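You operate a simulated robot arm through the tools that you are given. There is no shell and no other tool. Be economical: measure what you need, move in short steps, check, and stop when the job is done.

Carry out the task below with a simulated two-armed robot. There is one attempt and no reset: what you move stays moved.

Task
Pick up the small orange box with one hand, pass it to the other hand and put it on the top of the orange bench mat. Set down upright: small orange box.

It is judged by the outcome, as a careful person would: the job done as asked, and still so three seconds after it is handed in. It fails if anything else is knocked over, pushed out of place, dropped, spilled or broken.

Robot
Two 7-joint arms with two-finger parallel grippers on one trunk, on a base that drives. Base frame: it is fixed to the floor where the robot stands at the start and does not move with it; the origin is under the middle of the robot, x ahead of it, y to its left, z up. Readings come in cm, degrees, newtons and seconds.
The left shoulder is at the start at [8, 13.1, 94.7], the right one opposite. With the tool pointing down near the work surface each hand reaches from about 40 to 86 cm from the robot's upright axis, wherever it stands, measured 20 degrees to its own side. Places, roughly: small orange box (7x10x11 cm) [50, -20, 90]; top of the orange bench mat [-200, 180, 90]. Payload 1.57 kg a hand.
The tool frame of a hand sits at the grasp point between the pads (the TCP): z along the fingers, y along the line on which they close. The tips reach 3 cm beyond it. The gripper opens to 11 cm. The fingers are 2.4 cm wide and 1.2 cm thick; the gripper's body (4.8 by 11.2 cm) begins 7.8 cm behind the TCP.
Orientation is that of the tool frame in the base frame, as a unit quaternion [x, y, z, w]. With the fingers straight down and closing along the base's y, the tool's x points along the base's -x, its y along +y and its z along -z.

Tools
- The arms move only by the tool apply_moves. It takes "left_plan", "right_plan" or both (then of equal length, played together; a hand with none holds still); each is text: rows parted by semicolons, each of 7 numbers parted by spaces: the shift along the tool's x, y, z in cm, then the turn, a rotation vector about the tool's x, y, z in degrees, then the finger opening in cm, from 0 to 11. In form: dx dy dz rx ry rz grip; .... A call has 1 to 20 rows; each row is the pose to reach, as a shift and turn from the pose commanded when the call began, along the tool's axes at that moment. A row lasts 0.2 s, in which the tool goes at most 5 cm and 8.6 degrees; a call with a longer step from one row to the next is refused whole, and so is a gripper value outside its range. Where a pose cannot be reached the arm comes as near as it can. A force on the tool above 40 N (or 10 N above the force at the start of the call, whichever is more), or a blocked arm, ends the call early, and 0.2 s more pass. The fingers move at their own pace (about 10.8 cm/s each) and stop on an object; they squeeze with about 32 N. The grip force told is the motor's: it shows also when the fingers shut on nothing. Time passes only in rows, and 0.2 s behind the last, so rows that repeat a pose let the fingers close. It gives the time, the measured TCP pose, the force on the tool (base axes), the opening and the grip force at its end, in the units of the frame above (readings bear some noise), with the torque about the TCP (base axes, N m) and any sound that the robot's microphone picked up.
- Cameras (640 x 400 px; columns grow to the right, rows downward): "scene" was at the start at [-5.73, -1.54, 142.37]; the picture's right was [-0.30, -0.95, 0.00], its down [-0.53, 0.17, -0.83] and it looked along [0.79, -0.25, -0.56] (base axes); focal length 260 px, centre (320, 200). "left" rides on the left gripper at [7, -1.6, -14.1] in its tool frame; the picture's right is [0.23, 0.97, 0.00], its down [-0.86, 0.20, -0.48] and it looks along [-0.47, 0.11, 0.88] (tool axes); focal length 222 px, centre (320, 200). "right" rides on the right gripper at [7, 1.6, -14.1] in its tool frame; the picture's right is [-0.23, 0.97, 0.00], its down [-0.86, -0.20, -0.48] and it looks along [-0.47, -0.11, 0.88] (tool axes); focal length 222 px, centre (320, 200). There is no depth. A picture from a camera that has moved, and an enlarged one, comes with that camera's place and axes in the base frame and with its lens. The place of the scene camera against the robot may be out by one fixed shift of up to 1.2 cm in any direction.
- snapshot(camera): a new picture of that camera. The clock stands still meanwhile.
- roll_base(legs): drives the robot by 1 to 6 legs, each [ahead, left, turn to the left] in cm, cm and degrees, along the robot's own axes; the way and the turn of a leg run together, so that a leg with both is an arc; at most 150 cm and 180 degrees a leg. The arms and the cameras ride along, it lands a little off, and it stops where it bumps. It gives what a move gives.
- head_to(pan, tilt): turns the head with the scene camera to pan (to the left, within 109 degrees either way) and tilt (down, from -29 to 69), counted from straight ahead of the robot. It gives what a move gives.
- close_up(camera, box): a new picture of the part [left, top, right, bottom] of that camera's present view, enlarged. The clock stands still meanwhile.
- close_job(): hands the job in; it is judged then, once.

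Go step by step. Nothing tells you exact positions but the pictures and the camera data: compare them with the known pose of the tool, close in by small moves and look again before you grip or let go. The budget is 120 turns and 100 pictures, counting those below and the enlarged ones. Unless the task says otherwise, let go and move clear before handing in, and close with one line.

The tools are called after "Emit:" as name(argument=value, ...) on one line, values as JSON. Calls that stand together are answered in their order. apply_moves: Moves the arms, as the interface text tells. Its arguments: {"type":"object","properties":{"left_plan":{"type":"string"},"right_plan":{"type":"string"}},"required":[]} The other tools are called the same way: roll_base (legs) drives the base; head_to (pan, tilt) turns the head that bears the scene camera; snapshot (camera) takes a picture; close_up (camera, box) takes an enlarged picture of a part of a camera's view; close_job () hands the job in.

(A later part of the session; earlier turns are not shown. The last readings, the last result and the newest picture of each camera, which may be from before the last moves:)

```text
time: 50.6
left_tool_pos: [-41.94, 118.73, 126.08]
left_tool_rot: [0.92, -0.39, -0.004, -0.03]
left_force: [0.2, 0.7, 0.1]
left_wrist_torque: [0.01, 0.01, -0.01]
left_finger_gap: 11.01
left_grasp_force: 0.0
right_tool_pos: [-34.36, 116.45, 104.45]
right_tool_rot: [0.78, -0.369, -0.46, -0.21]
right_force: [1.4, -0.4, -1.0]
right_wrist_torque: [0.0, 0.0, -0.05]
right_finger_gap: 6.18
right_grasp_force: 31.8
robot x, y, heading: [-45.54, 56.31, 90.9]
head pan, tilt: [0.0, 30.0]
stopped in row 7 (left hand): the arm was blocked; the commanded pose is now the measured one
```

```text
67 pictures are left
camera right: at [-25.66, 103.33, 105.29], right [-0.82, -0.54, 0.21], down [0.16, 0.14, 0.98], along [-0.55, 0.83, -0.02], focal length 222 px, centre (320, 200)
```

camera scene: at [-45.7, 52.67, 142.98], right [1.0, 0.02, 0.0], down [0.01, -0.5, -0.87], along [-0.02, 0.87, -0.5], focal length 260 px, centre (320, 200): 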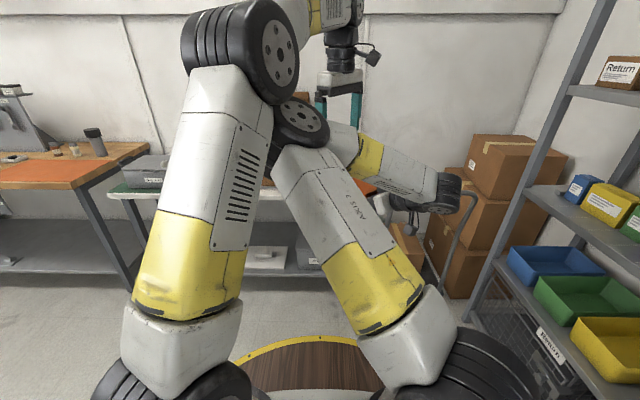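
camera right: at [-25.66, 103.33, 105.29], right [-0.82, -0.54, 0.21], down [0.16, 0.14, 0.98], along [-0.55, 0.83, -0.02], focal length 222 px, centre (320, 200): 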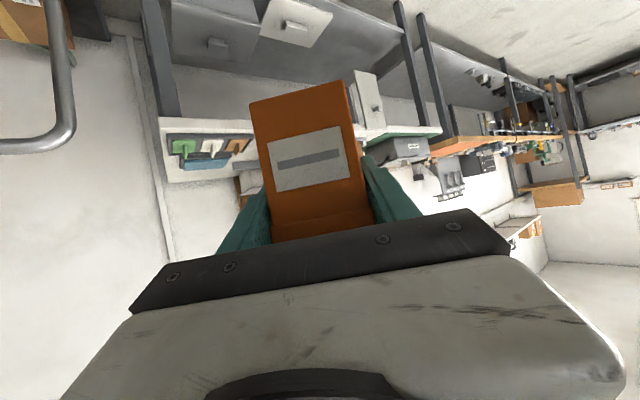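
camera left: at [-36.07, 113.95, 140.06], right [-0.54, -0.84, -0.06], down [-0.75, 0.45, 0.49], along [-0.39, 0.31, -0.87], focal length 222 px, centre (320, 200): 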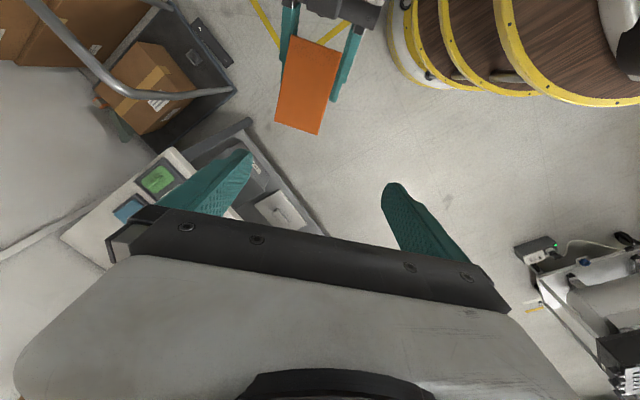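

The elbows touched, so this arrangement is too tight. I'll take the left hand back to its side and re-pose the right arm with its elbow outboard, via a tool-down pose on its own side.

Emit:
apply_moves(left_plan="-0.9 3.4 0 0 0 0 11; -1.8 6.9 0 0 0 0 11; -2.7 10.3 0.5 0 0 0 11; -3.6 13.8 1 0 0 0 11; -4.6 17.2 1.7 0 0 0 11; -5.5 20.7 2.5 0 0 0 11; -6.4 24.1 3.5 0 0 0 11; -7.3 27.6 4.5 0 0 0 11; -8.2 31 5.5 0 0 0 11; -9.1 34.5 6.5 0 0 0 11; -9.1 34.5 6.5 0 0 0 11")

Emit:
apply_moves(right_plan="-1.5 0 -1.5 0 7 0 5; -3 0 -3 0 14 0 5; -4 0 -4.5 0 21 0 5; -5 -1 -6 0 28 0 5; -6 -2 -7.5 0 35 0 5; -7 -3 -9 0 42 0 5; -8 -4 -10 0 49 0 5; -8.5 -5 -11 0 56 0 5; -9 -6 -12 0 60 0 5; -9 -6 -12 0 60 0 5")

Emit:
snapshot(camera="scene")

```text
time: 53.0
left_tool_pos: [-72.87, 101.58, 118.12]
left_tool_rot: [0.92, -0.39, -0.004, -0.027]
left_force: [-0.3, 0.1, -0.7]
left_wrist_torque: [-0.02, -0.02, -0.02]
left_finger_gap: 11.02
left_grasp_force: 0.1
right_tool_pos: [-34.49, 116.49, 104.49]
right_tool_rot: [0.78, -0.369, -0.46, -0.21]
right_force: [-0.4, 0.3, -1.6]
right_wrist_torque: [-0.02, -0.04, -0.01]
right_finger_gap: 6.16
right_grasp_force: 32.5
robot x, y, heading: [-45.83, 56.4, 91.0]
head pan, tilt: [0.0, 30.0]
```

```text
time: 55.2
left_tool_pos: [-72.64, 101.76, 118.24]
left_tool_rot: [0.921, -0.39, -0.005, -0.027]
left_force: [0.9, -0.7, -0.2]
left_wrist_torque: [-0.01, -0.01, -0.01]
left_finger_gap: 11.0
left_grasp_force: 0.0
right_tool_pos: [-27.03, 115.56, 117.48]
right_tool_rot: [0.904, -0.425, -0.041, -0.014]
right_force: [0.3, 0.9, -1.6]
right_wrist_torque: [0.0, 0.01, 0.02]
right_finger_gap: 6.18
right_grasp_force: 31.9
right hand out of reach, approached as far as the arm can: row 8, 9, 10
robot x, y, heading: [-45.92, 56.49, 91.0]
head pan, tilt: [0.0, 30.0]
```

```text
66 pictures are left
camera scene: at [-45.7, 52.67, 142.98], right [1.0, 0.02, 0.0], down [0.01, -0.5, -0.87], along [-0.02, 0.87, -0.5], focal length 260 px, centre (320, 200)
```

scene: 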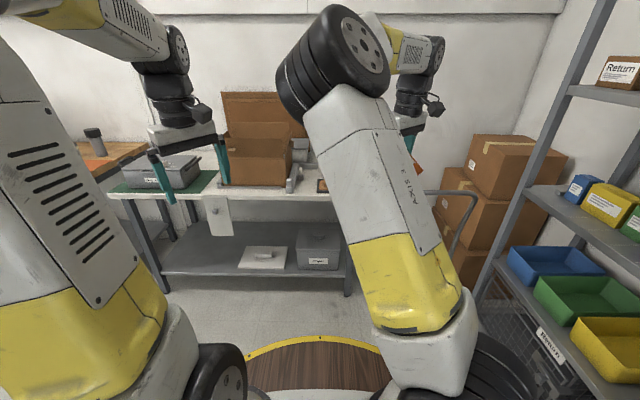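

The elbow is rising as hoped. I'll move the right hand closer in and outward on its own side to bring the elbow fully outboard.

Emit:
apply_moves(right_plan="3.3 -0.1 0.4 0 0 0 5; 6.6 -0.2 0.8 0 0 0 5; 9.9 -0.3 1.3 0 0 0 5; 13.2 -0.4 1.7 0 0 0 5; 16.5 -0.5 2.1 0 0 0 5; 19.8 -0.6 2.6 0 0 0 5; 22.9 -0.7 3 0 0 0 5; 22.9 -0.7 3 0 0 0 5")

Emit:
snapshot(camera="scene")

```text
time: 57.0
left_tool_pos: [-72.8, 101.54, 118.33]
left_tool_rot: [0.92, -0.39, -0.004, -0.027]
left_force: [0.0, 0.4, -1.1]
left_wrist_torque: [0.01, 0.02, -0.01]
left_finger_gap: 10.99
left_grasp_force: 0.0
right_tool_pos: [-11.99, 98.65, 112.36]
right_tool_rot: [0.904, -0.425, -0.041, -0.014]
right_force: [-1.2, 0.6, -0.7]
right_wrist_torque: [-0.01, -0.03, 0.04]
right_finger_gap: 6.17
right_grasp_force: 32.0
robot x, y, heading: [-45.79, 56.32, 91.0]
head pan, tilt: [0.0, 30.0]
```

```text
65 pictures are left
camera scene: at [-45.7, 52.67, 142.98], right [1.0, 0.02, 0.0], down [0.01, -0.5, -0.87], along [-0.02, 0.87, -0.5], focal length 260 px, centre (320, 200)
```

scene: 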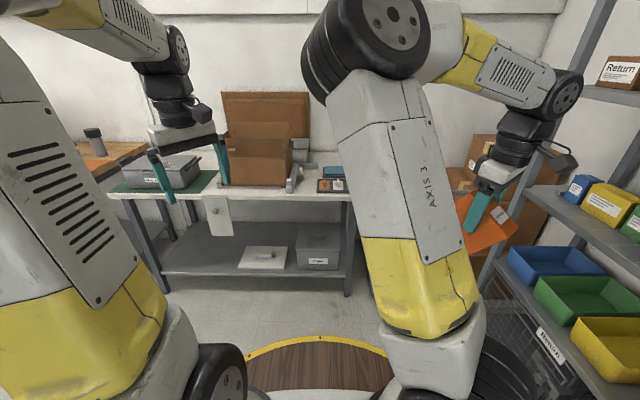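

The right upper arm is now upright with the forearm outboard. I'll bring the right hand toward the middle, yawing it further left, while the left hand makes room.

Emit:
apply_moves(left_plan="-0.7 0.7 0 0 0 0 11; -1.4 1.4 0 0 0 0 11; -2.1 2.1 0 0 0 0 11; -2.8 2.8 0 0 0 0 11; -3.5 3.5 0 0 0 0 11; -4.2 4.2 0 0 0 0 11; -4.9 4.9 0 0 0 0 11; -5.6 5.7 0 0 0 0 11; -5.6 5.7 0 0 0 0 11", right_plan="-2.5 2.2 -0.3 0 0 -5 5; -5 4.4 -0.5 0 0 -10 5; -7.5 6.6 -0.8 0 0 -15 5; -10 8.8 -1 0 0 -20 5; -12.5 11 -1.3 0 0 -25 5; -15 13.2 -1.6 0 0 -30 5; -17.5 15.4 -1.8 0 0 -35 5; -19.9 17.5 -2.1 0 0 -40 5; -19.9 17.5 -2.1 0 0 -40 5")

Emit:
snapshot(camera="scene")

```text
time: 59.0
left_tool_pos: [-80.78, 101.72, 117.98]
left_tool_rot: [0.92, -0.39, -0.004, -0.029]
left_force: [-0.1, -0.1, 1.2]
left_wrist_torque: [0.02, 0.0, 0.0]
left_finger_gap: 11.02
left_grasp_force: 0.0
right_tool_pos: [-38.32, 102.6, 116.51]
right_tool_rot: [0.995, -0.089, -0.034, -0.027]
right_force: [0.1, -0.1, -1.2]
right_wrist_torque: [0.0, -0.01, 0.01]
right_finger_gap: 6.17
right_grasp_force: 32.2
robot x, y, heading: [-45.4, 56.69, 91.1]
head pan, tilt: [0.0, 30.0]
```

```text
64 pictures are left
camera scene: at [-45.71, 52.67, 142.98], right [1.0, 0.02, 0.0], down [0.01, -0.5, -0.87], along [-0.02, 0.87, -0.5], focal length 260 px, centre (320, 200)
```

scene: 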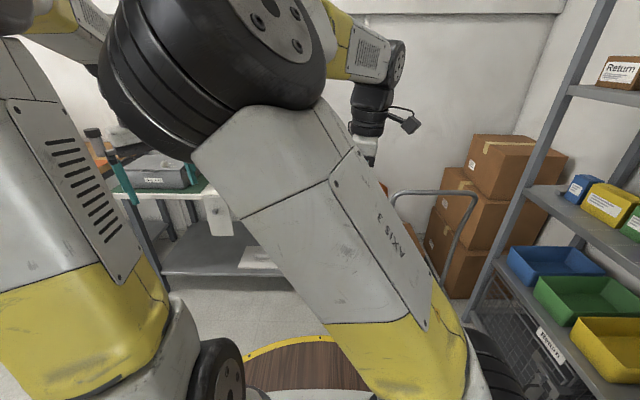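

The right elbow prefers to sit inboard, so I'll do the handover on the left side where the left elbow stays outboard. Now I'll tilt the right hand to point left and bring it across.

Emit:
apply_moves(right_plan="-2.1 0.4 1 0 -6 0 5; -4.2 0.9 2 0 -12 0 5; -6.4 1.3 3 0 -18 0 5; -8.5 1.8 4.1 0 -24 0 5; -10.6 2.2 5.1 0 -30 0 5; -12.7 2.7 6.1 0 -36 0 5; -14.9 3.1 7.2 0 -42 0 5; -17 3.6 8.2 0 -48 0 5; -19.1 4 9.2 0 -55 0 5; -19.1 4 9.2 0 -55 0 5")

Emit:
snapshot(camera="scene")

Emit:
snapshot(camera="left")

```text
time: 61.2
left_tool_pos: [-80.85, 101.78, 117.89]
left_tool_rot: [0.921, -0.389, -0.004, -0.027]
left_force: [0.2, -1.0, 1.2]
left_wrist_torque: [0.0, 0.0, 0.01]
left_finger_gap: 11.01
left_grasp_force: 0.1
right_tool_pos: [-58.16, 102.65, 108.51]
right_tool_rot: [0.868, -0.066, -0.488, -0.065]
right_force: [-0.2, 0.6, -2.3]
right_wrist_torque: [-0.01, -0.03, 0.03]
right_finger_gap: 6.16
right_grasp_force: 32.3
robot x, y, heading: [-45.24, 56.51, 91.0]
head pan, tilt: [0.0, 30.0]
```

```text
63 pictures are left
camera scene: at [-45.71, 52.67, 142.98], right [1.0, 0.02, 0.0], down [0.01, -0.5, -0.87], along [-0.02, 0.87, -0.5], focal length 260 px, centre (320, 200)
```

scene: 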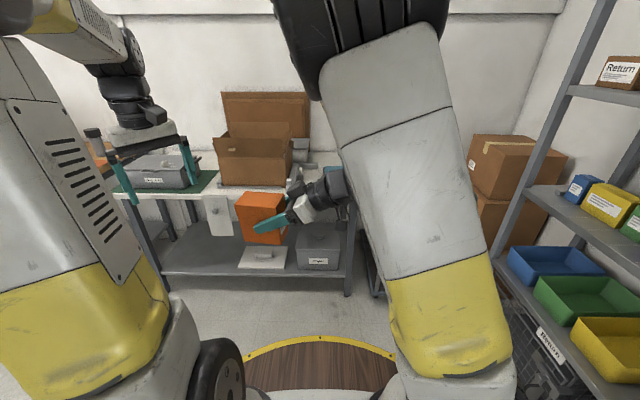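

```text
62 pictures are left
camera left: at [-74.88, 97.0, 131.91], right [-0.54, -0.84, -0.05], down [-0.74, 0.45, 0.49], along [-0.39, 0.31, -0.87], focal length 222 px, centre (320, 200)
```

left: 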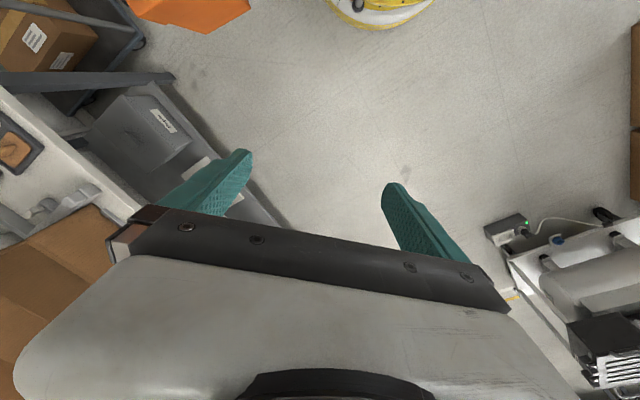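

This pose works: the right hand points left with its elbow upright, holding the box level. I'll bring the left hand above the box's far half, yawing it to match.

Emit:
apply_moves(left_plan="0 0 -3 0 0 -4 11; 0 0 -5.7 0 0 -8 11; 1.8 -2.2 -5.7 0 0 -12 11; 3.6 -4.4 -5.7 0 0 -16 11; 5.4 -6.6 -5.7 0 0 -20 11; 7.2 -8.8 -5.7 0 0 -24 11; 9 -11 -5.7 0 0 -28 11; 10.8 -13.2 -5.7 0 0 -32 11; 12.5 -15.5 -5.7 0 0 -36 11; 12.5 -15.5 -5.7 0 0 -36 11")

Emit:
snapshot(camera="scene")

Emit:
snapshot(camera="left")

```text
time: 63.4
left_tool_pos: [-61.06, 103.19, 123.78]
left_tool_rot: [0.996, -0.087, 0.004, -0.028]
left_force: [0.3, 0.6, -0.2]
left_wrist_torque: [0.02, -0.01, -0.01]
left_finger_gap: 10.98
left_grasp_force: 0.0
right_tool_pos: [-58.15, 102.61, 108.38]
right_tool_rot: [0.867, -0.067, -0.489, -0.066]
right_force: [0.0, 0.3, -1.6]
right_wrist_torque: [-0.04, -0.01, 0.0]
right_finger_gap: 6.17
right_grasp_force: 32.1
robot x, y, heading: [-45.36, 56.74, 91.3]
head pan, tilt: [0.0, 30.0]
```

```text
61 pictures are left
camera scene: at [-45.71, 52.67, 142.98], right [1.0, 0.02, 0.0], down [0.01, -0.5, -0.87], along [-0.02, 0.87, -0.5], focal length 260 px, centre (320, 200)
```

scene: 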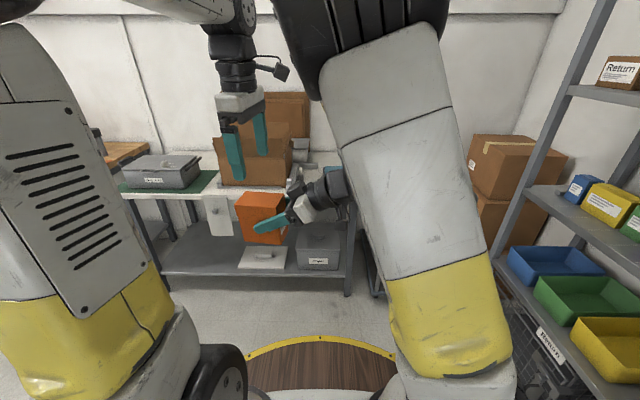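

```text
60 pictures are left
camera left: at [-54.06, 102.82, 138.1], right [0.06, -1.0, -0.05], down [-0.88, -0.08, 0.46], along [-0.47, 0.02, -0.88], focal length 222 px, centre (320, 200)
```

left: 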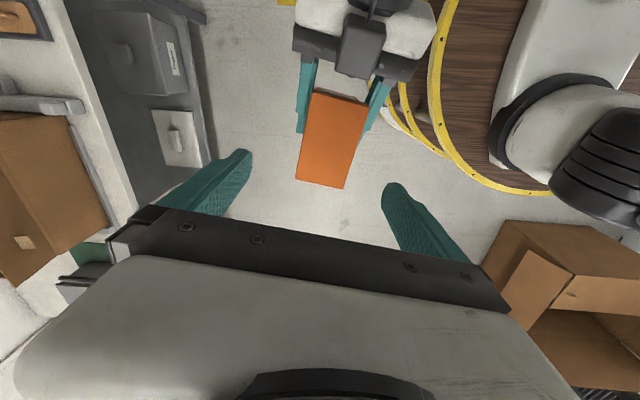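

The left fingers straddle the box and its centreline agrees with my numbers. I'll descend about 11 cm with a small lateral correction.

Emit:
apply_moves(left_plan="0 0.5 2.5 0 0 0 11; 0 0.8 5 0 0 0 11; 0 1 7.5 0 0 0 11; 0 1 9.5 0 0 0 11; 0 1 10.9 0 0 0 11; 0 1 10.9 0 0 0 11")

Emit:
snapshot(camera="left")

Emit:
close_up(camera="scene", box=[180, 100, 380, 300])

```text
time: 64.8
left_tool_pos: [-60.88, 102.81, 112.8]
left_tool_rot: [0.996, -0.087, 0.004, -0.028]
left_force: [-0.1, -0.1, -0.8]
left_wrist_torque: [-0.05, 0.02, 0.02]
left_finger_gap: 11.0
left_grasp_force: 0.0
right_tool_pos: [-58.08, 102.74, 108.31]
right_tool_rot: [0.868, -0.067, -0.488, -0.065]
right_force: [0.2, -0.2, -2.1]
right_wrist_torque: [0.01, 0.0, -0.02]
right_finger_gap: 6.19
right_grasp_force: 32.0
robot x, y, heading: [-45.33, 56.2, 90.9]
head pan, tilt: [0.0, 30.0]
```

```text
59 pictures are left
camera left: at [-53.96, 102.37, 127.18], right [0.06, -1.0, -0.05], down [-0.88, -0.07, 0.46], along [-0.47, 0.02, -0.88], focal length 222 px, centre (320, 200)
```

left: 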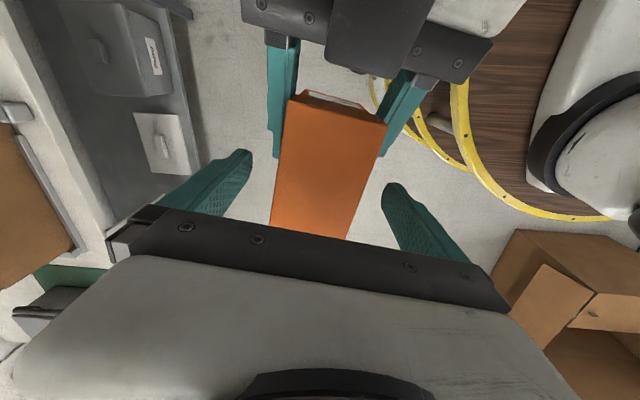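

```text
2.00 times, centred on (280, 200) of scene
camera zoom: at [-45.71, 52.67, 142.98], right [1.0, 0.02, 0.0], down [0.01, -0.5, -0.87], along [-0.02, 0.87, -0.5], focal length 519 px, centre (400, 200)
```

zoom: 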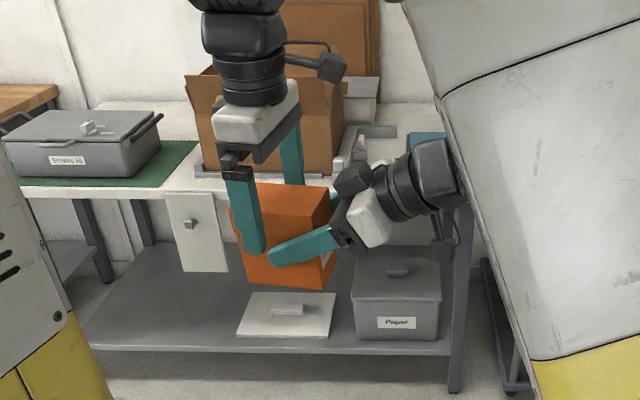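

Left fingertips clear the right fingers by about 1 cm and flank the box. I'll close the left hand.

Emit:
apply_moves(left_plan="0 0 0 0 0 0 9; 0 0 0 0 0 0 7; 0 0 0 0 0 0 5; 0 0 0 0 0 0 5; 0 0 0 0 0 0 5; 0 0 0 0 0 0 5")

Emit:
close_up(camera="scene", box=[180, 100, 380, 300])

```text
time: 66.2
left_tool_pos: [-60.94, 102.82, 112.91]
left_tool_rot: [0.996, -0.086, 0.003, -0.028]
left_force: [-1.8, 12.4, -2.9]
left_wrist_torque: [-0.2, 0.15, -0.14]
left_finger_gap: 6.15
left_grasp_force: 32.1
right_tool_pos: [-58.17, 102.62, 108.54]
right_tool_rot: [0.868, -0.066, -0.489, -0.066]
right_force: [2.8, -12.4, 2.0]
right_wrist_torque: [0.79, 0.09, 0.46]
right_finger_gap: 6.17
right_grasp_force: 32.1
robot x, y, heading: [-45.44, 56.59, 91.1]
head pan, tilt: [0.0, 30.0]
```

```text
2.00 times, centred on (280, 200) of scene
camera zoom: at [-45.71, 52.67, 142.98], right [1.0, 0.02, 0.0], down [0.01, -0.5, -0.87], along [-0.02, 0.87, -0.5], focal length 519 px, centre (400, 200)
```

zoom: 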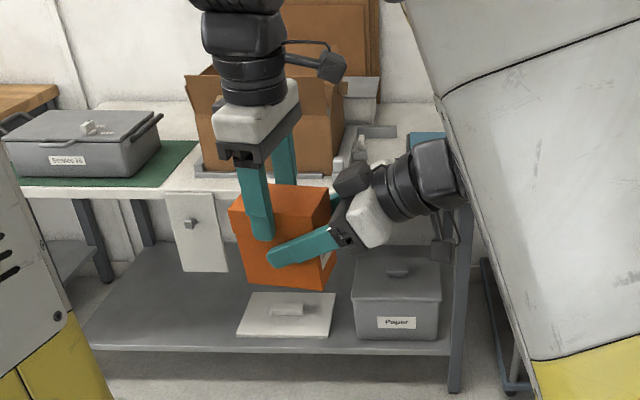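

Both hands hold the box. I'll open the right and draw it straight back.

Emit:
apply_moves(right_plan="0 0 0 0 0 0 7; 0 0 0 0 0 0 9; 0 0 0 0 0 0 11; 0 0 0 0 0 0 11; 0 0 -3 0 0 0 11; 0 0 -6 0 0 0 11; 0 0 -9 0 0 0 11; 0 0 -12 0 0 0 11; 0 0 -12 0 0 0 11")

Emit:
snapshot(camera="scene")

Emit:
snapshot(camera="left")

```text
time: 68.2
left_tool_pos: [-60.93, 102.74, 112.97]
left_tool_rot: [0.996, -0.086, 0.004, -0.028]
left_force: [-0.1, 0.2, -1.6]
left_wrist_torque: [0.0, 0.01, 0.0]
left_finger_gap: 6.14
left_grasp_force: 32.1
right_tool_pos: [-47.85, 100.28, 114.65]
right_tool_rot: [0.868, -0.067, -0.488, -0.066]
right_force: [0.0, 0.9, -0.6]
right_wrist_torque: [-0.02, 0.01, 0.03]
right_finger_gap: 11.0
right_grasp_force: 0.1
robot x, y, heading: [-45.94, 56.68, 91.0]
head pan, tilt: [0.0, 30.0]
```

```text
56 pictures are left
camera scene: at [-45.71, 52.67, 142.98], right [1.0, 0.02, 0.0], down [0.01, -0.5, -0.87], along [-0.02, 0.87, -0.5], focal length 260 px, centre (320, 200)
```

scene: 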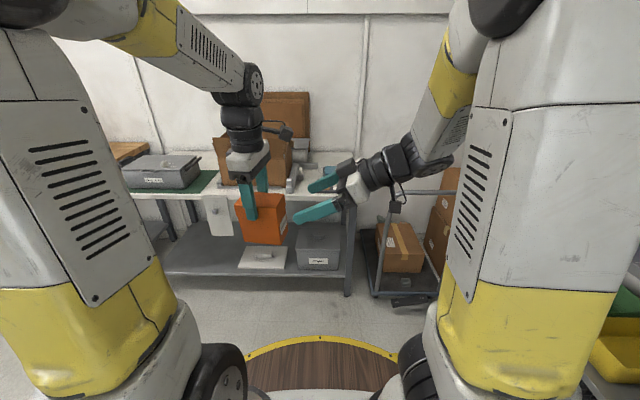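

```text
55 pictures are left
camera left: at [-53.95, 102.38, 127.21], right [0.06, -1.0, -0.05], down [-0.88, -0.07, 0.46], along [-0.47, 0.02, -0.88], focal length 222 px, centre (320, 200)
```

left: 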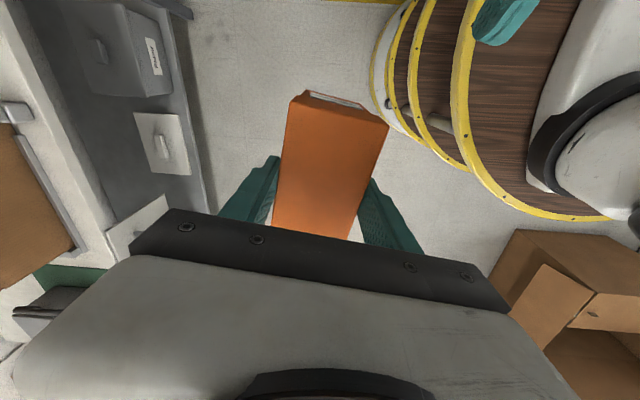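

The left hand now holds the box alone and firmly. I'll retract the right arm to its side and turn the head toward the orange mat.

Emit:
apply_moves(right_plan="1.3 -0.3 -3.5 0 0 0 11; 2.7 -0.7 -7 0 0 0 11; 4 -1 -10.5 0 0 0 11; 5.3 -1.4 -14 0 0 0 11; 6.7 -1.8 -17.5 0 0 0 11; 8 -2.1 -21 0 0 0 11; 8 -2.1 -21 0 0 0 11")

Emit:
head_to(pan=50, tilt=25)

Emit:
snapshot(camera="scene")

```text
time: 69.8
left_tool_pos: [-60.9, 102.75, 113.0]
left_tool_rot: [0.996, -0.086, 0.004, -0.028]
left_force: [0.1, -0.7, -0.2]
left_wrist_torque: [0.0, 0.02, 0.02]
left_finger_gap: 6.15
left_grasp_force: 32.2
right_tool_pos: [-25.8, 98.33, 118.53]
right_tool_rot: [0.868, -0.067, -0.488, -0.066]
right_force: [0.0, 0.5, 1.2]
right_wrist_torque: [0.01, 0.0, 0.0]
right_finger_gap: 11.0
right_grasp_force: 0.0
robot x, y, heading: [-45.51, 56.38, 91.3]
head pan, tilt: [0.0, 30.0]
```

```text
time: 70.9
left_tool_pos: [-60.84, 102.79, 112.99]
left_tool_rot: [0.996, -0.086, 0.004, -0.027]
left_force: [0.3, 0.3, -0.9]
left_wrist_torque: [0.02, 0.02, -0.02]
left_finger_gap: 6.14
left_grasp_force: 32.1
right_tool_pos: [-25.93, 98.34, 118.55]
right_tool_rot: [0.868, -0.066, -0.488, -0.065]
right_force: [0.0, 0.2, -0.5]
right_wrist_torque: [-0.01, -0.01, 0.02]
right_finger_gap: 11.01
right_grasp_force: 0.1
robot x, y, heading: [-45.3, 56.68, 91.0]
head pan, tilt: [50.0, 25.0]
```

```text
54 pictures are left
camera scene: at [-52.69, 49.42, 143.78], right [0.63, 0.78, 0.0], down [0.33, -0.27, -0.91], along [-0.71, 0.57, -0.42], focal length 260 px, centre (320, 200)
```

scene: 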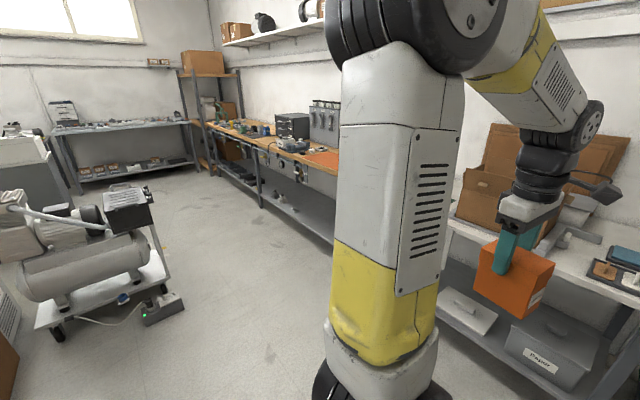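

The bench's near edge is around y≈161 and the mat around (−203, 176); the compressor cart's box is near (−213, 58). I'll go forward first, then strafe left partway.

Emit:
roll_base(legs=[[38, 0, -1], [0, 90, 0]])

Emit:
head_to(pan=30, tilt=35)

Emit:
snapshot(camera="scene")

Emit:
head_to(pan=90, tilt=45)

Emit:
snapshot(camera="scene")

```text
time: 77.6
left_tool_pos: [-148.9, 141.07, 112.98]
left_tool_rot: [0.995, -0.09, 0.004, -0.028]
left_force: [-0.6, -0.3, -0.2]
left_wrist_torque: [0.0, -0.01, 0.03]
left_finger_gap: 6.13
left_grasp_force: 32.2
right_tool_pos: [-114.02, 136.33, 118.6]
right_tool_rot: [0.868, -0.069, -0.487, -0.067]
right_force: [0.1, 0.1, -1.1]
right_wrist_torque: [-0.02, -0.02, -0.02]
right_finger_gap: 11.01
right_grasp_force: 0.1
robot x, y, heading: [-133.84, 94.54, 90.9]
head pan, tilt: [50.0, 25.0]
```

```text
time: 78.5
left_tool_pos: [-148.94, 141.07, 112.93]
left_tool_rot: [0.995, -0.091, 0.004, -0.029]
left_force: [0.1, -0.3, 0.0]
left_wrist_torque: [-0.04, 0.03, 0.0]
left_finger_gap: 6.14
left_grasp_force: 31.9
right_tool_pos: [-114.0, 136.24, 118.49]
right_tool_rot: [0.867, -0.07, -0.488, -0.067]
right_force: [0.0, 0.6, -0.1]
right_wrist_torque: [-0.01, 0.01, -0.01]
right_finger_gap: 10.98
right_grasp_force: 0.1
robot x, y, heading: [-133.96, 94.92, 90.7]
head pan, tilt: [30.0, 35.0]
```

```text
53 pictures are left
camera scene: at [-138.55, 89.36, 142.21], right [0.86, 0.51, 0.0], down [0.29, -0.49, -0.82], along [-0.42, 0.7, -0.57], focal length 260 px, centre (320, 200)
```

scene: 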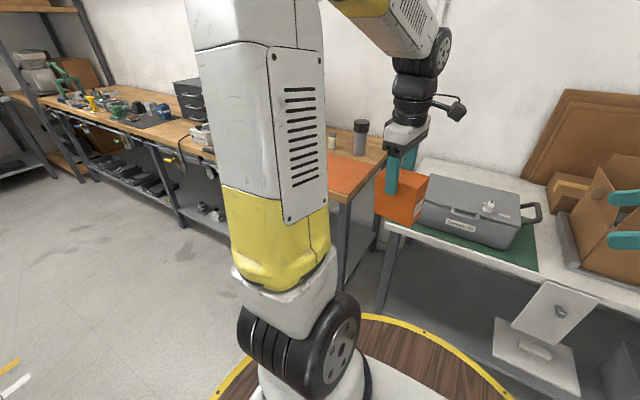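

```text
time: 79.8
left_tool_pos: [-148.96, 141.1, 113.01]
left_tool_rot: [0.996, -0.09, 0.004, -0.027]
left_force: [0.7, 0.0, 1.0]
left_wrist_torque: [-0.02, 0.0, 0.0]
left_finger_gap: 6.13
left_grasp_force: 31.8
right_tool_pos: [-114.03, 136.34, 118.6]
right_tool_rot: [0.867, -0.069, -0.488, -0.067]
right_force: [0.0, -0.4, -0.7]
right_wrist_torque: [-0.02, -0.01, -0.02]
right_finger_gap: 11.0
right_grasp_force: 0.0
robot x, y, heading: [-134.34, 94.66, 90.7]
head pan, tilt: [90.0, 45.0]
```

```text
52 pictures are left
camera scene: at [-142.18, 81.7, 140.72], right [-0.01, 1.0, 0.0], down [0.71, 0.01, -0.71], along [-0.71, -0.01, -0.71], focal length 260 px, centre (320, 200)
```

scene: 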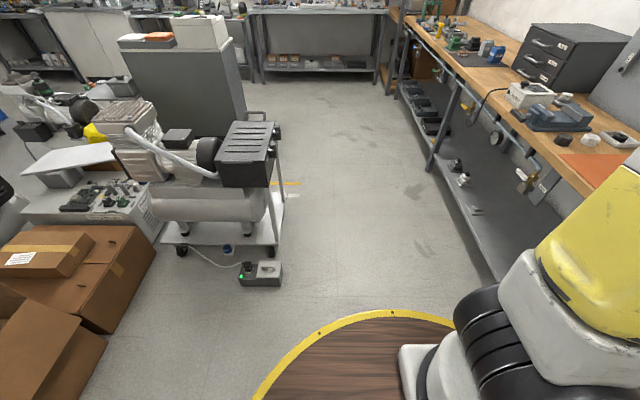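

The mat spans roughly x −218…−172, y 163…190, and I'll place at about (−192, 174). Driving to about (−172, 102).

Emit:
roll_base(legs=[[7, 38, -1]])

Emit:
head_to(pan=12, tilt=35)

Emit:
snapshot(camera="scene")

Emit:
snapshot(camera="left")

```text
time: 82.2
left_tool_pos: [-185.99, 148.26, 112.88]
left_tool_rot: [0.995, -0.099, 0.005, -0.028]
left_force: [0.0, 0.0, -0.1]
left_wrist_torque: [-0.01, 0.04, 0.02]
left_finger_gap: 6.13
left_grasp_force: 32.0
right_tool_pos: [-151.17, 142.88, 118.68]
right_tool_rot: [0.866, -0.078, -0.489, -0.072]
right_force: [0.6, 0.3, -0.3]
right_wrist_torque: [0.0, 0.0, -0.04]
right_finger_gap: 11.01
right_grasp_force: 0.0
robot x, y, heading: [-172.17, 101.35, 89.9]
head pan, tilt: [90.0, 45.0]
```

```text
time: 83.7
left_tool_pos: [-186.15, 148.25, 113.05]
left_tool_rot: [0.995, -0.1, 0.004, -0.027]
left_force: [0.2, -0.1, 0.3]
left_wrist_torque: [0.01, 0.06, 0.01]
left_finger_gap: 6.16
left_grasp_force: 32.3
right_tool_pos: [-151.17, 142.9, 118.61]
right_tool_rot: [0.867, -0.079, -0.488, -0.072]
right_force: [-0.2, 0.0, -0.7]
right_wrist_torque: [0.01, -0.04, 0.02]
right_finger_gap: 11.0
right_grasp_force: 0.0
robot x, y, heading: [-171.57, 101.34, 89.7]
head pan, tilt: [12.0, 35.0]
```

```text
51 pictures are left
camera scene: at [-173.99, 97.34, 142.2], right [0.98, 0.2, 0.0], down [0.12, -0.56, -0.82], along [-0.17, 0.8, -0.57], focal length 260 px, centre (320, 200)
```

scene: 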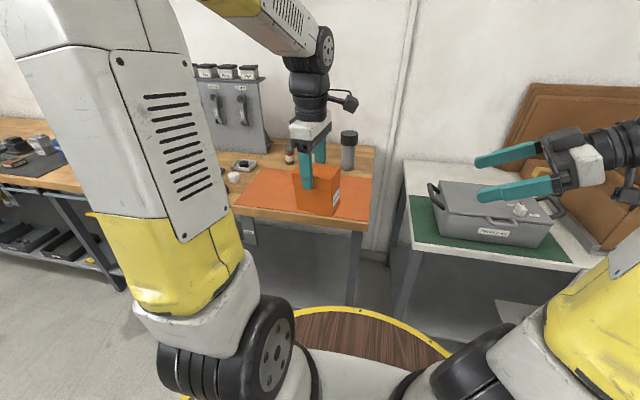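

```text
50 pictures are left
camera left: at [-179.08, 147.66, 127.2], right [0.03, -1.0, -0.05], down [-0.88, -0.05, 0.46], along [-0.47, 0.03, -0.88], focal length 222 px, centre (320, 200)
```

left: 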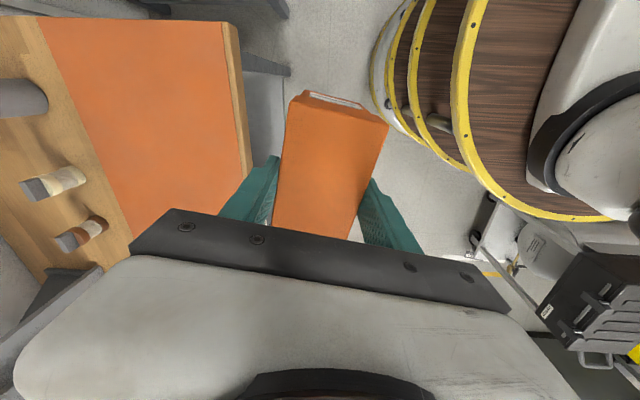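

The mat is clear and about 27 cm deep, with its top at z≈88–90. I'll carry the box over the mat at the present height and level out its slight tilt.

Emit:
apply_moves(left_plan="-1.3 -3.2 0 -0.4 -0.3 0 5; -2.6 -6.3 0.2 -0.7 -0.5 0 5; -3.8 -9.5 0.4 -1 -0.8 0 5; -5.1 -12.6 0.6 -1.4 -1 0 5; -6.4 -15.8 0.8 -1.8 -1.3 0 5; -7.6 -19 1 -2.1 -1.5 0 5; -8.9 -22.1 1.2 -2.4 -1.8 0 5; -10.2 -25.3 1.4 -2.75 -2 0 5; -10.2 -25.3 1.4 -2.75 -2 0 5")

Emit:
snapshot(camera="scene")

Emit:
snapshot(camera="left")

Emit:
snapshot(camera="right")

```text
time: 85.7
left_tool_pos: [-190.94, 175.2, 112.86]
left_tool_rot: [0.995, -0.099, -0.016, -0.005]
left_force: [0.6, 0.0, 0.0]
left_wrist_torque: [-0.02, -0.01, -0.02]
left_finger_gap: 6.12
left_grasp_force: 31.5
right_tool_pos: [-151.26, 142.93, 118.66]
right_tool_rot: [0.867, -0.078, -0.488, -0.072]
right_force: [0.0, 0.0, -0.2]
right_wrist_torque: [0.0, -0.02, 0.01]
right_finger_gap: 10.98
right_grasp_force: 0.1
robot x, y, heading: [-171.89, 101.54, 89.6]
head pan, tilt: [12.0, 35.0]
```

```text
49 pictures are left
camera scene: at [-173.99, 97.36, 142.2], right [0.98, 0.2, 0.0], down [0.12, -0.56, -0.82], along [-0.17, 0.8, -0.57], focal length 260 px, centre (320, 200)
```

scene: 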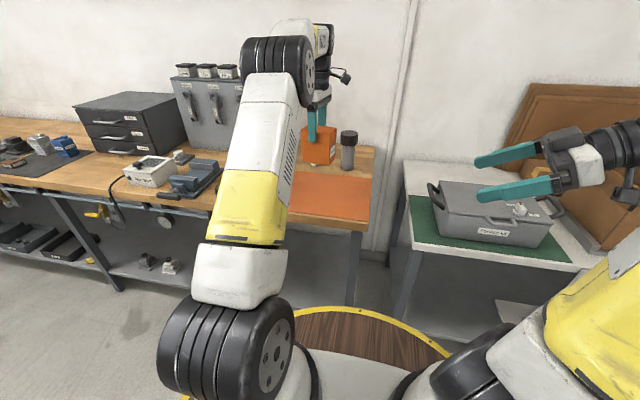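

```text
48 pictures are left
camera left: at [-183.43, 175.16, 126.81], right [0.03, -1.0, -0.01], down [-0.86, -0.03, 0.5], along [-0.5, 0.0, -0.86], focal length 222 px, centre (320, 200)
```

left: 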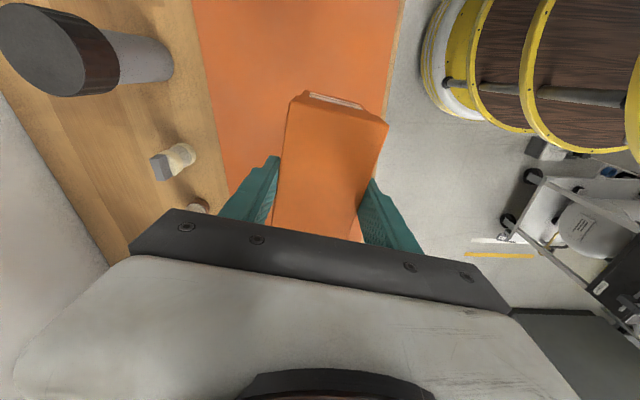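

```text
47 pictures are left
camera right: at [-136.25, 138.07, 119.81], right [-0.32, -0.94, 0.15], down [0.0, 0.15, 0.99], along [-0.95, 0.31, -0.05], focal length 222 px, centre (320, 200)
```

right: 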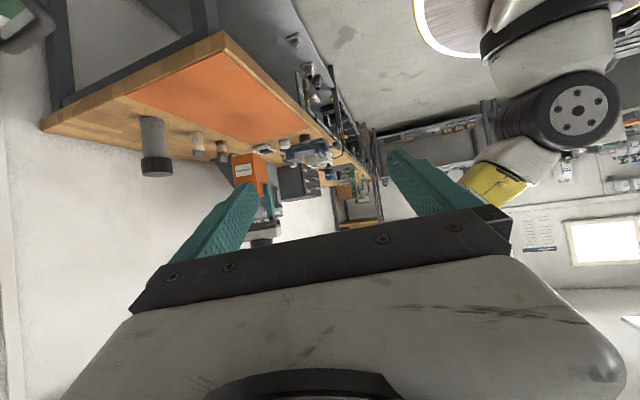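

The box is over the mat with good margin to the mat's edges and the flask. I'll descend most of the way.

Emit:
apply_moves(left_plan="0 0 2.5 0 0 0 5; 0 0 5 0 0 0 5; 0 0 7.5 0 0 0 5; 0 0 9.5 0 0 0 5; 0 0 11 0 0 0 5; 0 0 11.5 0 0 0 5; 0 0 11.5 0 0 0 5")

Emit:
snapshot(camera="left")

Emit:
close_up(camera="right", box=[120, 80, 360, 230])

```text
time: 87.3
left_tool_pos: [-191.25, 175.23, 101.41]
left_tool_rot: [0.995, -0.099, -0.015, -0.004]
left_force: [0.6, 0.2, 0.0]
left_wrist_torque: [-0.02, 0.0, 0.0]
left_finger_gap: 6.16
left_grasp_force: 32.1
right_tool_pos: [-151.26, 142.95, 118.62]
right_tool_rot: [0.867, -0.077, -0.488, -0.071]
right_force: [0.7, 0.7, 0.2]
right_wrist_torque: [0.02, 0.01, -0.03]
right_finger_gap: 11.0
right_grasp_force: 0.1
robot x, y, heading: [-172.2, 101.21, 89.6]
head pan, tilt: [12.0, 35.0]
```

```text
46 pictures are left
camera left: at [-183.74, 175.25, 115.34], right [0.03, -1.0, -0.01], down [-0.86, -0.03, 0.5], along [-0.5, 0.0, -0.86], focal length 222 px, centre (320, 200)
```

left: 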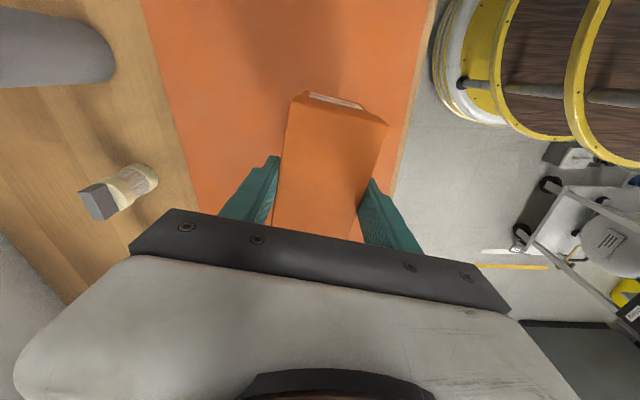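

```text
2.67 times, centred on (240, 155) of right
camera zoom: at [-136.25, 138.07, 119.81], right [-0.32, -0.94, 0.15], down [0.0, 0.15, 0.99], along [-0.95, 0.31, -0.05], focal length 592 px, centre (533, 320)
```

zoom: 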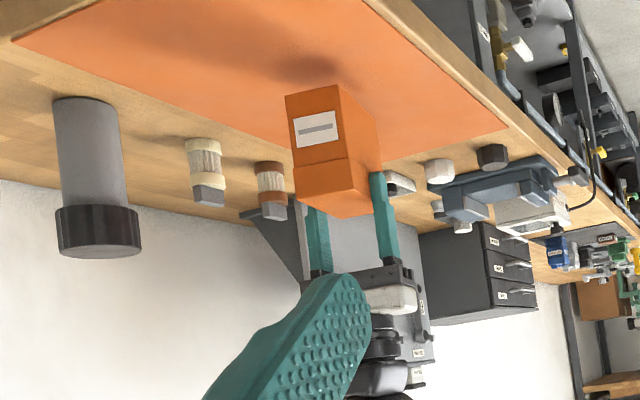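

The box is a little above the mat. I'll continue in small steps, watching the force.

Emit:
apply_moves(left_plan="0 0 0.4 0 0 0 5; 0 0 0.8 0 0 0 5; 0 0 1.2 0 0 0 5; 0 0 1.2 0 0 0 5")

Emit:
close_up(camera="right", box=[120, 80, 360, 230])

```text
time: 88.3
left_tool_pos: [-191.39, 175.31, 100.27]
left_tool_rot: [0.995, -0.099, -0.015, -0.005]
left_force: [-0.1, -0.2, 0.3]
left_wrist_torque: [0.0, 0.04, -0.01]
left_finger_gap: 6.13
left_grasp_force: 31.7
right_tool_pos: [-151.22, 142.85, 118.51]
right_tool_rot: [0.866, -0.078, -0.488, -0.072]
right_force: [-0.6, -0.2, -1.0]
right_wrist_torque: [-0.01, 0.04, 0.01]
right_finger_gap: 11.02
right_grasp_force: 0.1
robot x, y, heading: [-171.71, 101.54, 89.8]
head pan, tilt: [12.0, 35.0]
```

```text
2.67 times, centred on (240, 155) of right
camera zoom: at [-136.25, 138.07, 119.81], right [-0.32, -0.94, 0.15], down [0.0, 0.15, 0.99], along [-0.95, 0.31, -0.05], focal length 592 px, centre (533, 320)
```

zoom: 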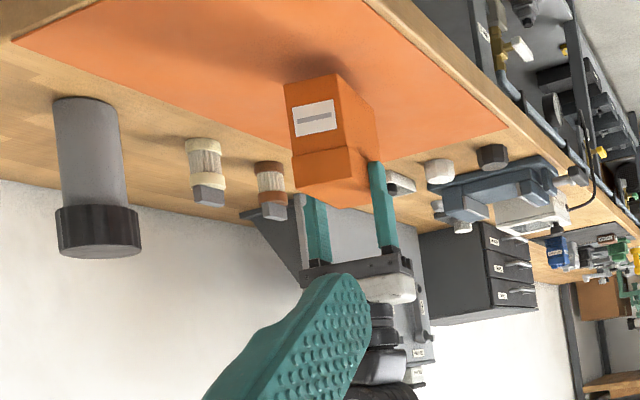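

Emit:
apply_moves(left_plan="0 0 0.4 0 0 0 5; 0 0 0.8 0 0 0 5; 0 0 1.2 0 0 0 5; 0 0 1.2 0 0 0 5")

Emit:
close_up(camera="right", box=[120, 80, 360, 230])

```text
time: 89.3
left_tool_pos: [-191.44, 175.29, 98.99]
left_tool_rot: [0.995, -0.099, -0.015, -0.005]
left_force: [0.2, -0.6, 1.2]
left_wrist_torque: [-0.01, -0.01, -0.02]
left_finger_gap: 6.13
left_grasp_force: 31.7
right_tool_pos: [-151.21, 142.89, 118.53]
right_tool_rot: [0.866, -0.077, -0.488, -0.071]
right_force: [0.1, -1.1, -0.4]
right_wrist_torque: [-0.01, 0.03, 0.01]
right_finger_gap: 11.01
right_grasp_force: 0.1
robot x, y, heading: [-172.21, 101.3, 89.8]
head pan, tilt: [12.0, 35.0]
```

```text
2.67 times, centred on (240, 155) of right
camera zoom: at [-136.25, 138.07, 119.81], right [-0.32, -0.94, 0.15], down [0.0, 0.15, 0.99], along [-0.95, 0.31, -0.05], focal length 592 px, centre (533, 320)
```

zoom: 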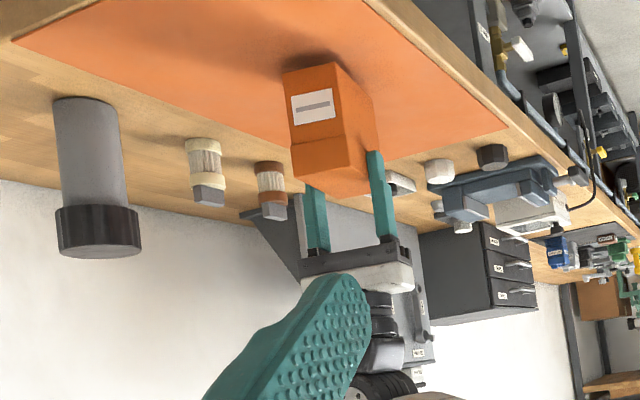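

I'm not in contact yet, though the shadow is nearly closed. Continuing gently.

Emit:
apply_moves(left_plan="0 0 0.3 0 0 0 5; 0 0 0.6 0 0 0 5; 0 0 0.9 0 0 0 5; 0 0 0.9 0 0 0 5")

Emit:
close_up(camera="right", box=[170, 80, 330, 180])

```text
time: 90.3
left_tool_pos: [-191.44, 175.43, 98.21]
left_tool_rot: [0.995, -0.098, -0.015, -0.005]
left_force: [-0.4, 0.0, 0.2]
left_wrist_torque: [-0.04, 0.03, 0.03]
left_finger_gap: 6.15
left_grasp_force: 32.3
right_tool_pos: [-151.18, 142.93, 118.58]
right_tool_rot: [0.867, -0.078, -0.487, -0.072]
right_force: [-0.7, -0.2, -0.3]
right_wrist_torque: [0.01, 0.01, 0.03]
right_finger_gap: 11.02
right_grasp_force: 0.1
robot x, y, heading: [-172.16, 101.74, 89.6]
head pan, tilt: [12.0, 35.0]
```

```text
4.00 times, centred on (250, 130) of right
camera zoom: at [-136.25, 138.07, 119.81], right [-0.32, -0.94, 0.15], down [0.0, 0.15, 0.99], along [-0.95, 0.31, -0.05], focal length 888 px, centre (600, 480)
```

zoom: 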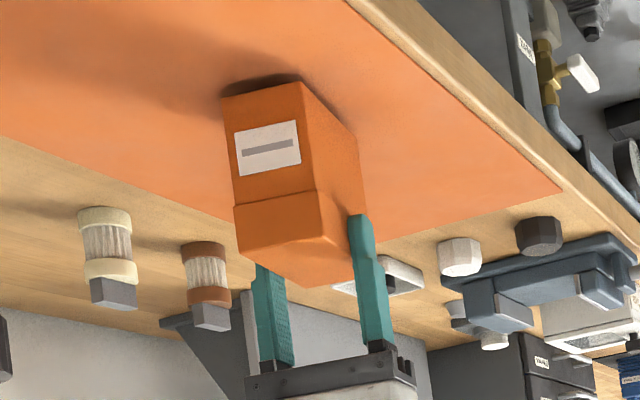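

Nearly touching. I'll take finer steps until the force shows contact.

Emit:
apply_moves(left_plan="0 0 0.2 0 0 0 5; 0 0 0.4 0 0 0 5; 0 0 0.6 0 0 0 5; 0 0 0.6 0 0 0 5")

Emit:
close_up(camera="right", box=[170, 80, 330, 180])

```text
time: 91.3
left_tool_pos: [-191.49, 175.51, 97.52]
left_tool_rot: [0.995, -0.098, -0.015, -0.004]
left_force: [-0.7, -0.5, -0.3]
left_wrist_torque: [-0.02, -0.01, 0.0]
left_finger_gap: 6.13
left_grasp_force: 31.9
right_tool_pos: [-151.15, 142.84, 118.62]
right_tool_rot: [0.866, -0.078, -0.488, -0.073]
right_force: [-0.8, -0.3, -0.6]
right_wrist_torque: [0.01, 0.04, 0.03]
right_finger_gap: 10.98
right_grasp_force: 0.0
robot x, y, heading: [-171.79, 101.35, 89.8]
head pan, tilt: [12.0, 35.0]
```

```text
4.00 times, centred on (250, 130) of right
camera zoom: at [-136.25, 138.07, 119.81], right [-0.32, -0.94, 0.15], down [0.0, 0.15, 0.99], along [-0.95, 0.31, -0.05], focal length 888 px, centre (600, 480)
```

zoom: 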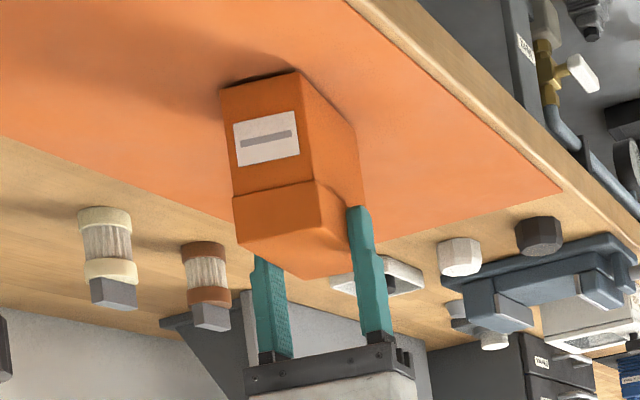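

Emit:
apply_moves(left_plan="0 0 0.15 0 0 0 5; 0 0 0.3 0 0 0 5; 0 0 0.45 0 0 0 5; 0 0 0.6 0 0 0 5; 0 0 0.6 0 0 0 5")

Emit:
close_up(camera="right", box=[170, 80, 330, 180])

```text
time: 92.5
left_tool_pos: [-191.44, 175.47, 97.09]
left_tool_rot: [0.995, -0.099, -0.016, -0.007]
left_force: [-2.6, -1.0, 18.3]
left_wrist_torque: [-0.71, 0.19, -0.03]
left_finger_gap: 6.15
left_grasp_force: 32.1
right_tool_pos: [-151.22, 142.86, 118.69]
right_tool_rot: [0.866, -0.077, -0.488, -0.072]
right_force: [-0.9, -0.6, -0.5]
right_wrist_torque: [0.02, 0.03, 0.01]
right_finger_gap: 10.98
right_grasp_force: 0.0
robot x, y, heading: [-171.93, 101.86, 89.6]
head pan, tilt: [12.0, 35.0]
```

```text
4.00 times, centred on (250, 130) of right
camera zoom: at [-136.24, 138.01, 119.82], right [-0.32, -0.94, 0.15], down [0.0, 0.15, 0.99], along [-0.95, 0.31, -0.05], focal length 888 px, centre (600, 480)
```

zoom: 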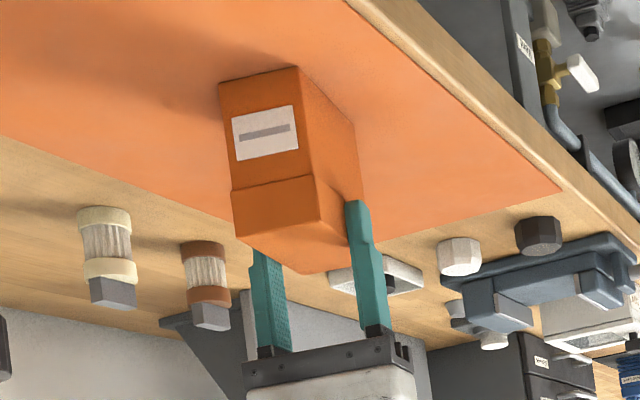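

Contact at 18 N, and the box stands on the mat. I'll ease off slightly, then open.

Emit:
apply_moves(left_plan="0 0 -0.2 0 0 0 5; 0 0 -0.2 0 0 0 6.5; 0 0 -0.2 0 0 0 8; 0 0 -0.2 0 0 0 9.5; 0 0 -0.2 0 0 0 9.5; 0 0 -0.2 0 0 0 9.5")

Emit:
close_up(camera="right", box=[170, 80, 330, 180])

Emit:
snapshot(camera="left")

```text
time: 93.9
left_tool_pos: [-191.33, 175.31, 97.13]
left_tool_rot: [0.995, -0.098, -0.016, -0.005]
left_force: [-1.3, -0.4, 0.4]
left_wrist_torque: [0.02, -0.01, -0.04]
left_finger_gap: 9.51
left_grasp_force: 0.0
right_tool_pos: [-151.29, 142.86, 118.58]
right_tool_rot: [0.867, -0.078, -0.487, -0.072]
right_force: [0.2, -1.1, 0.6]
right_wrist_torque: [0.01, 0.0, -0.03]
right_finger_gap: 11.0
right_grasp_force: 0.0
robot x, y, heading: [-172.32, 101.55, 89.6]
head pan, tilt: [12.0, 35.0]
```

```text
4.00 times, centred on (250, 130) of right
camera zoom: at [-136.25, 138.06, 119.81], right [-0.32, -0.94, 0.15], down [0.0, 0.15, 0.99], along [-0.95, 0.31, -0.05], focal length 888 px, centre (600, 480)
```

zoom: 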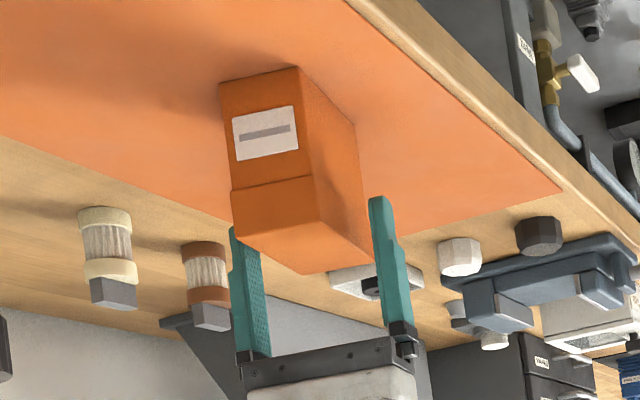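

```text
38 pictures are left
camera left: at [-183.89, 175.34, 111.08], right [0.03, -1.0, -0.01], down [-0.86, -0.03, 0.5], along [-0.5, 0.0, -0.86], focal length 222 px, centre (320, 200)
```

left: 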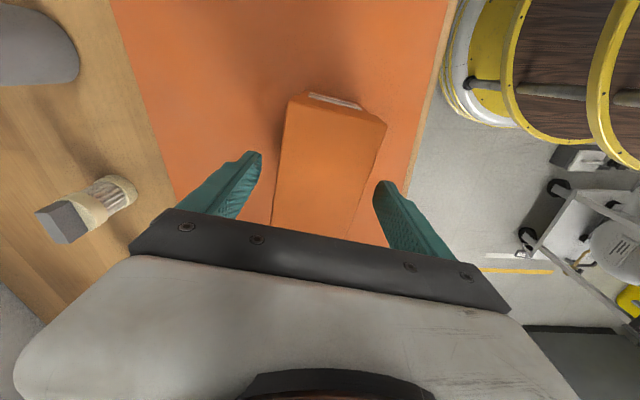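

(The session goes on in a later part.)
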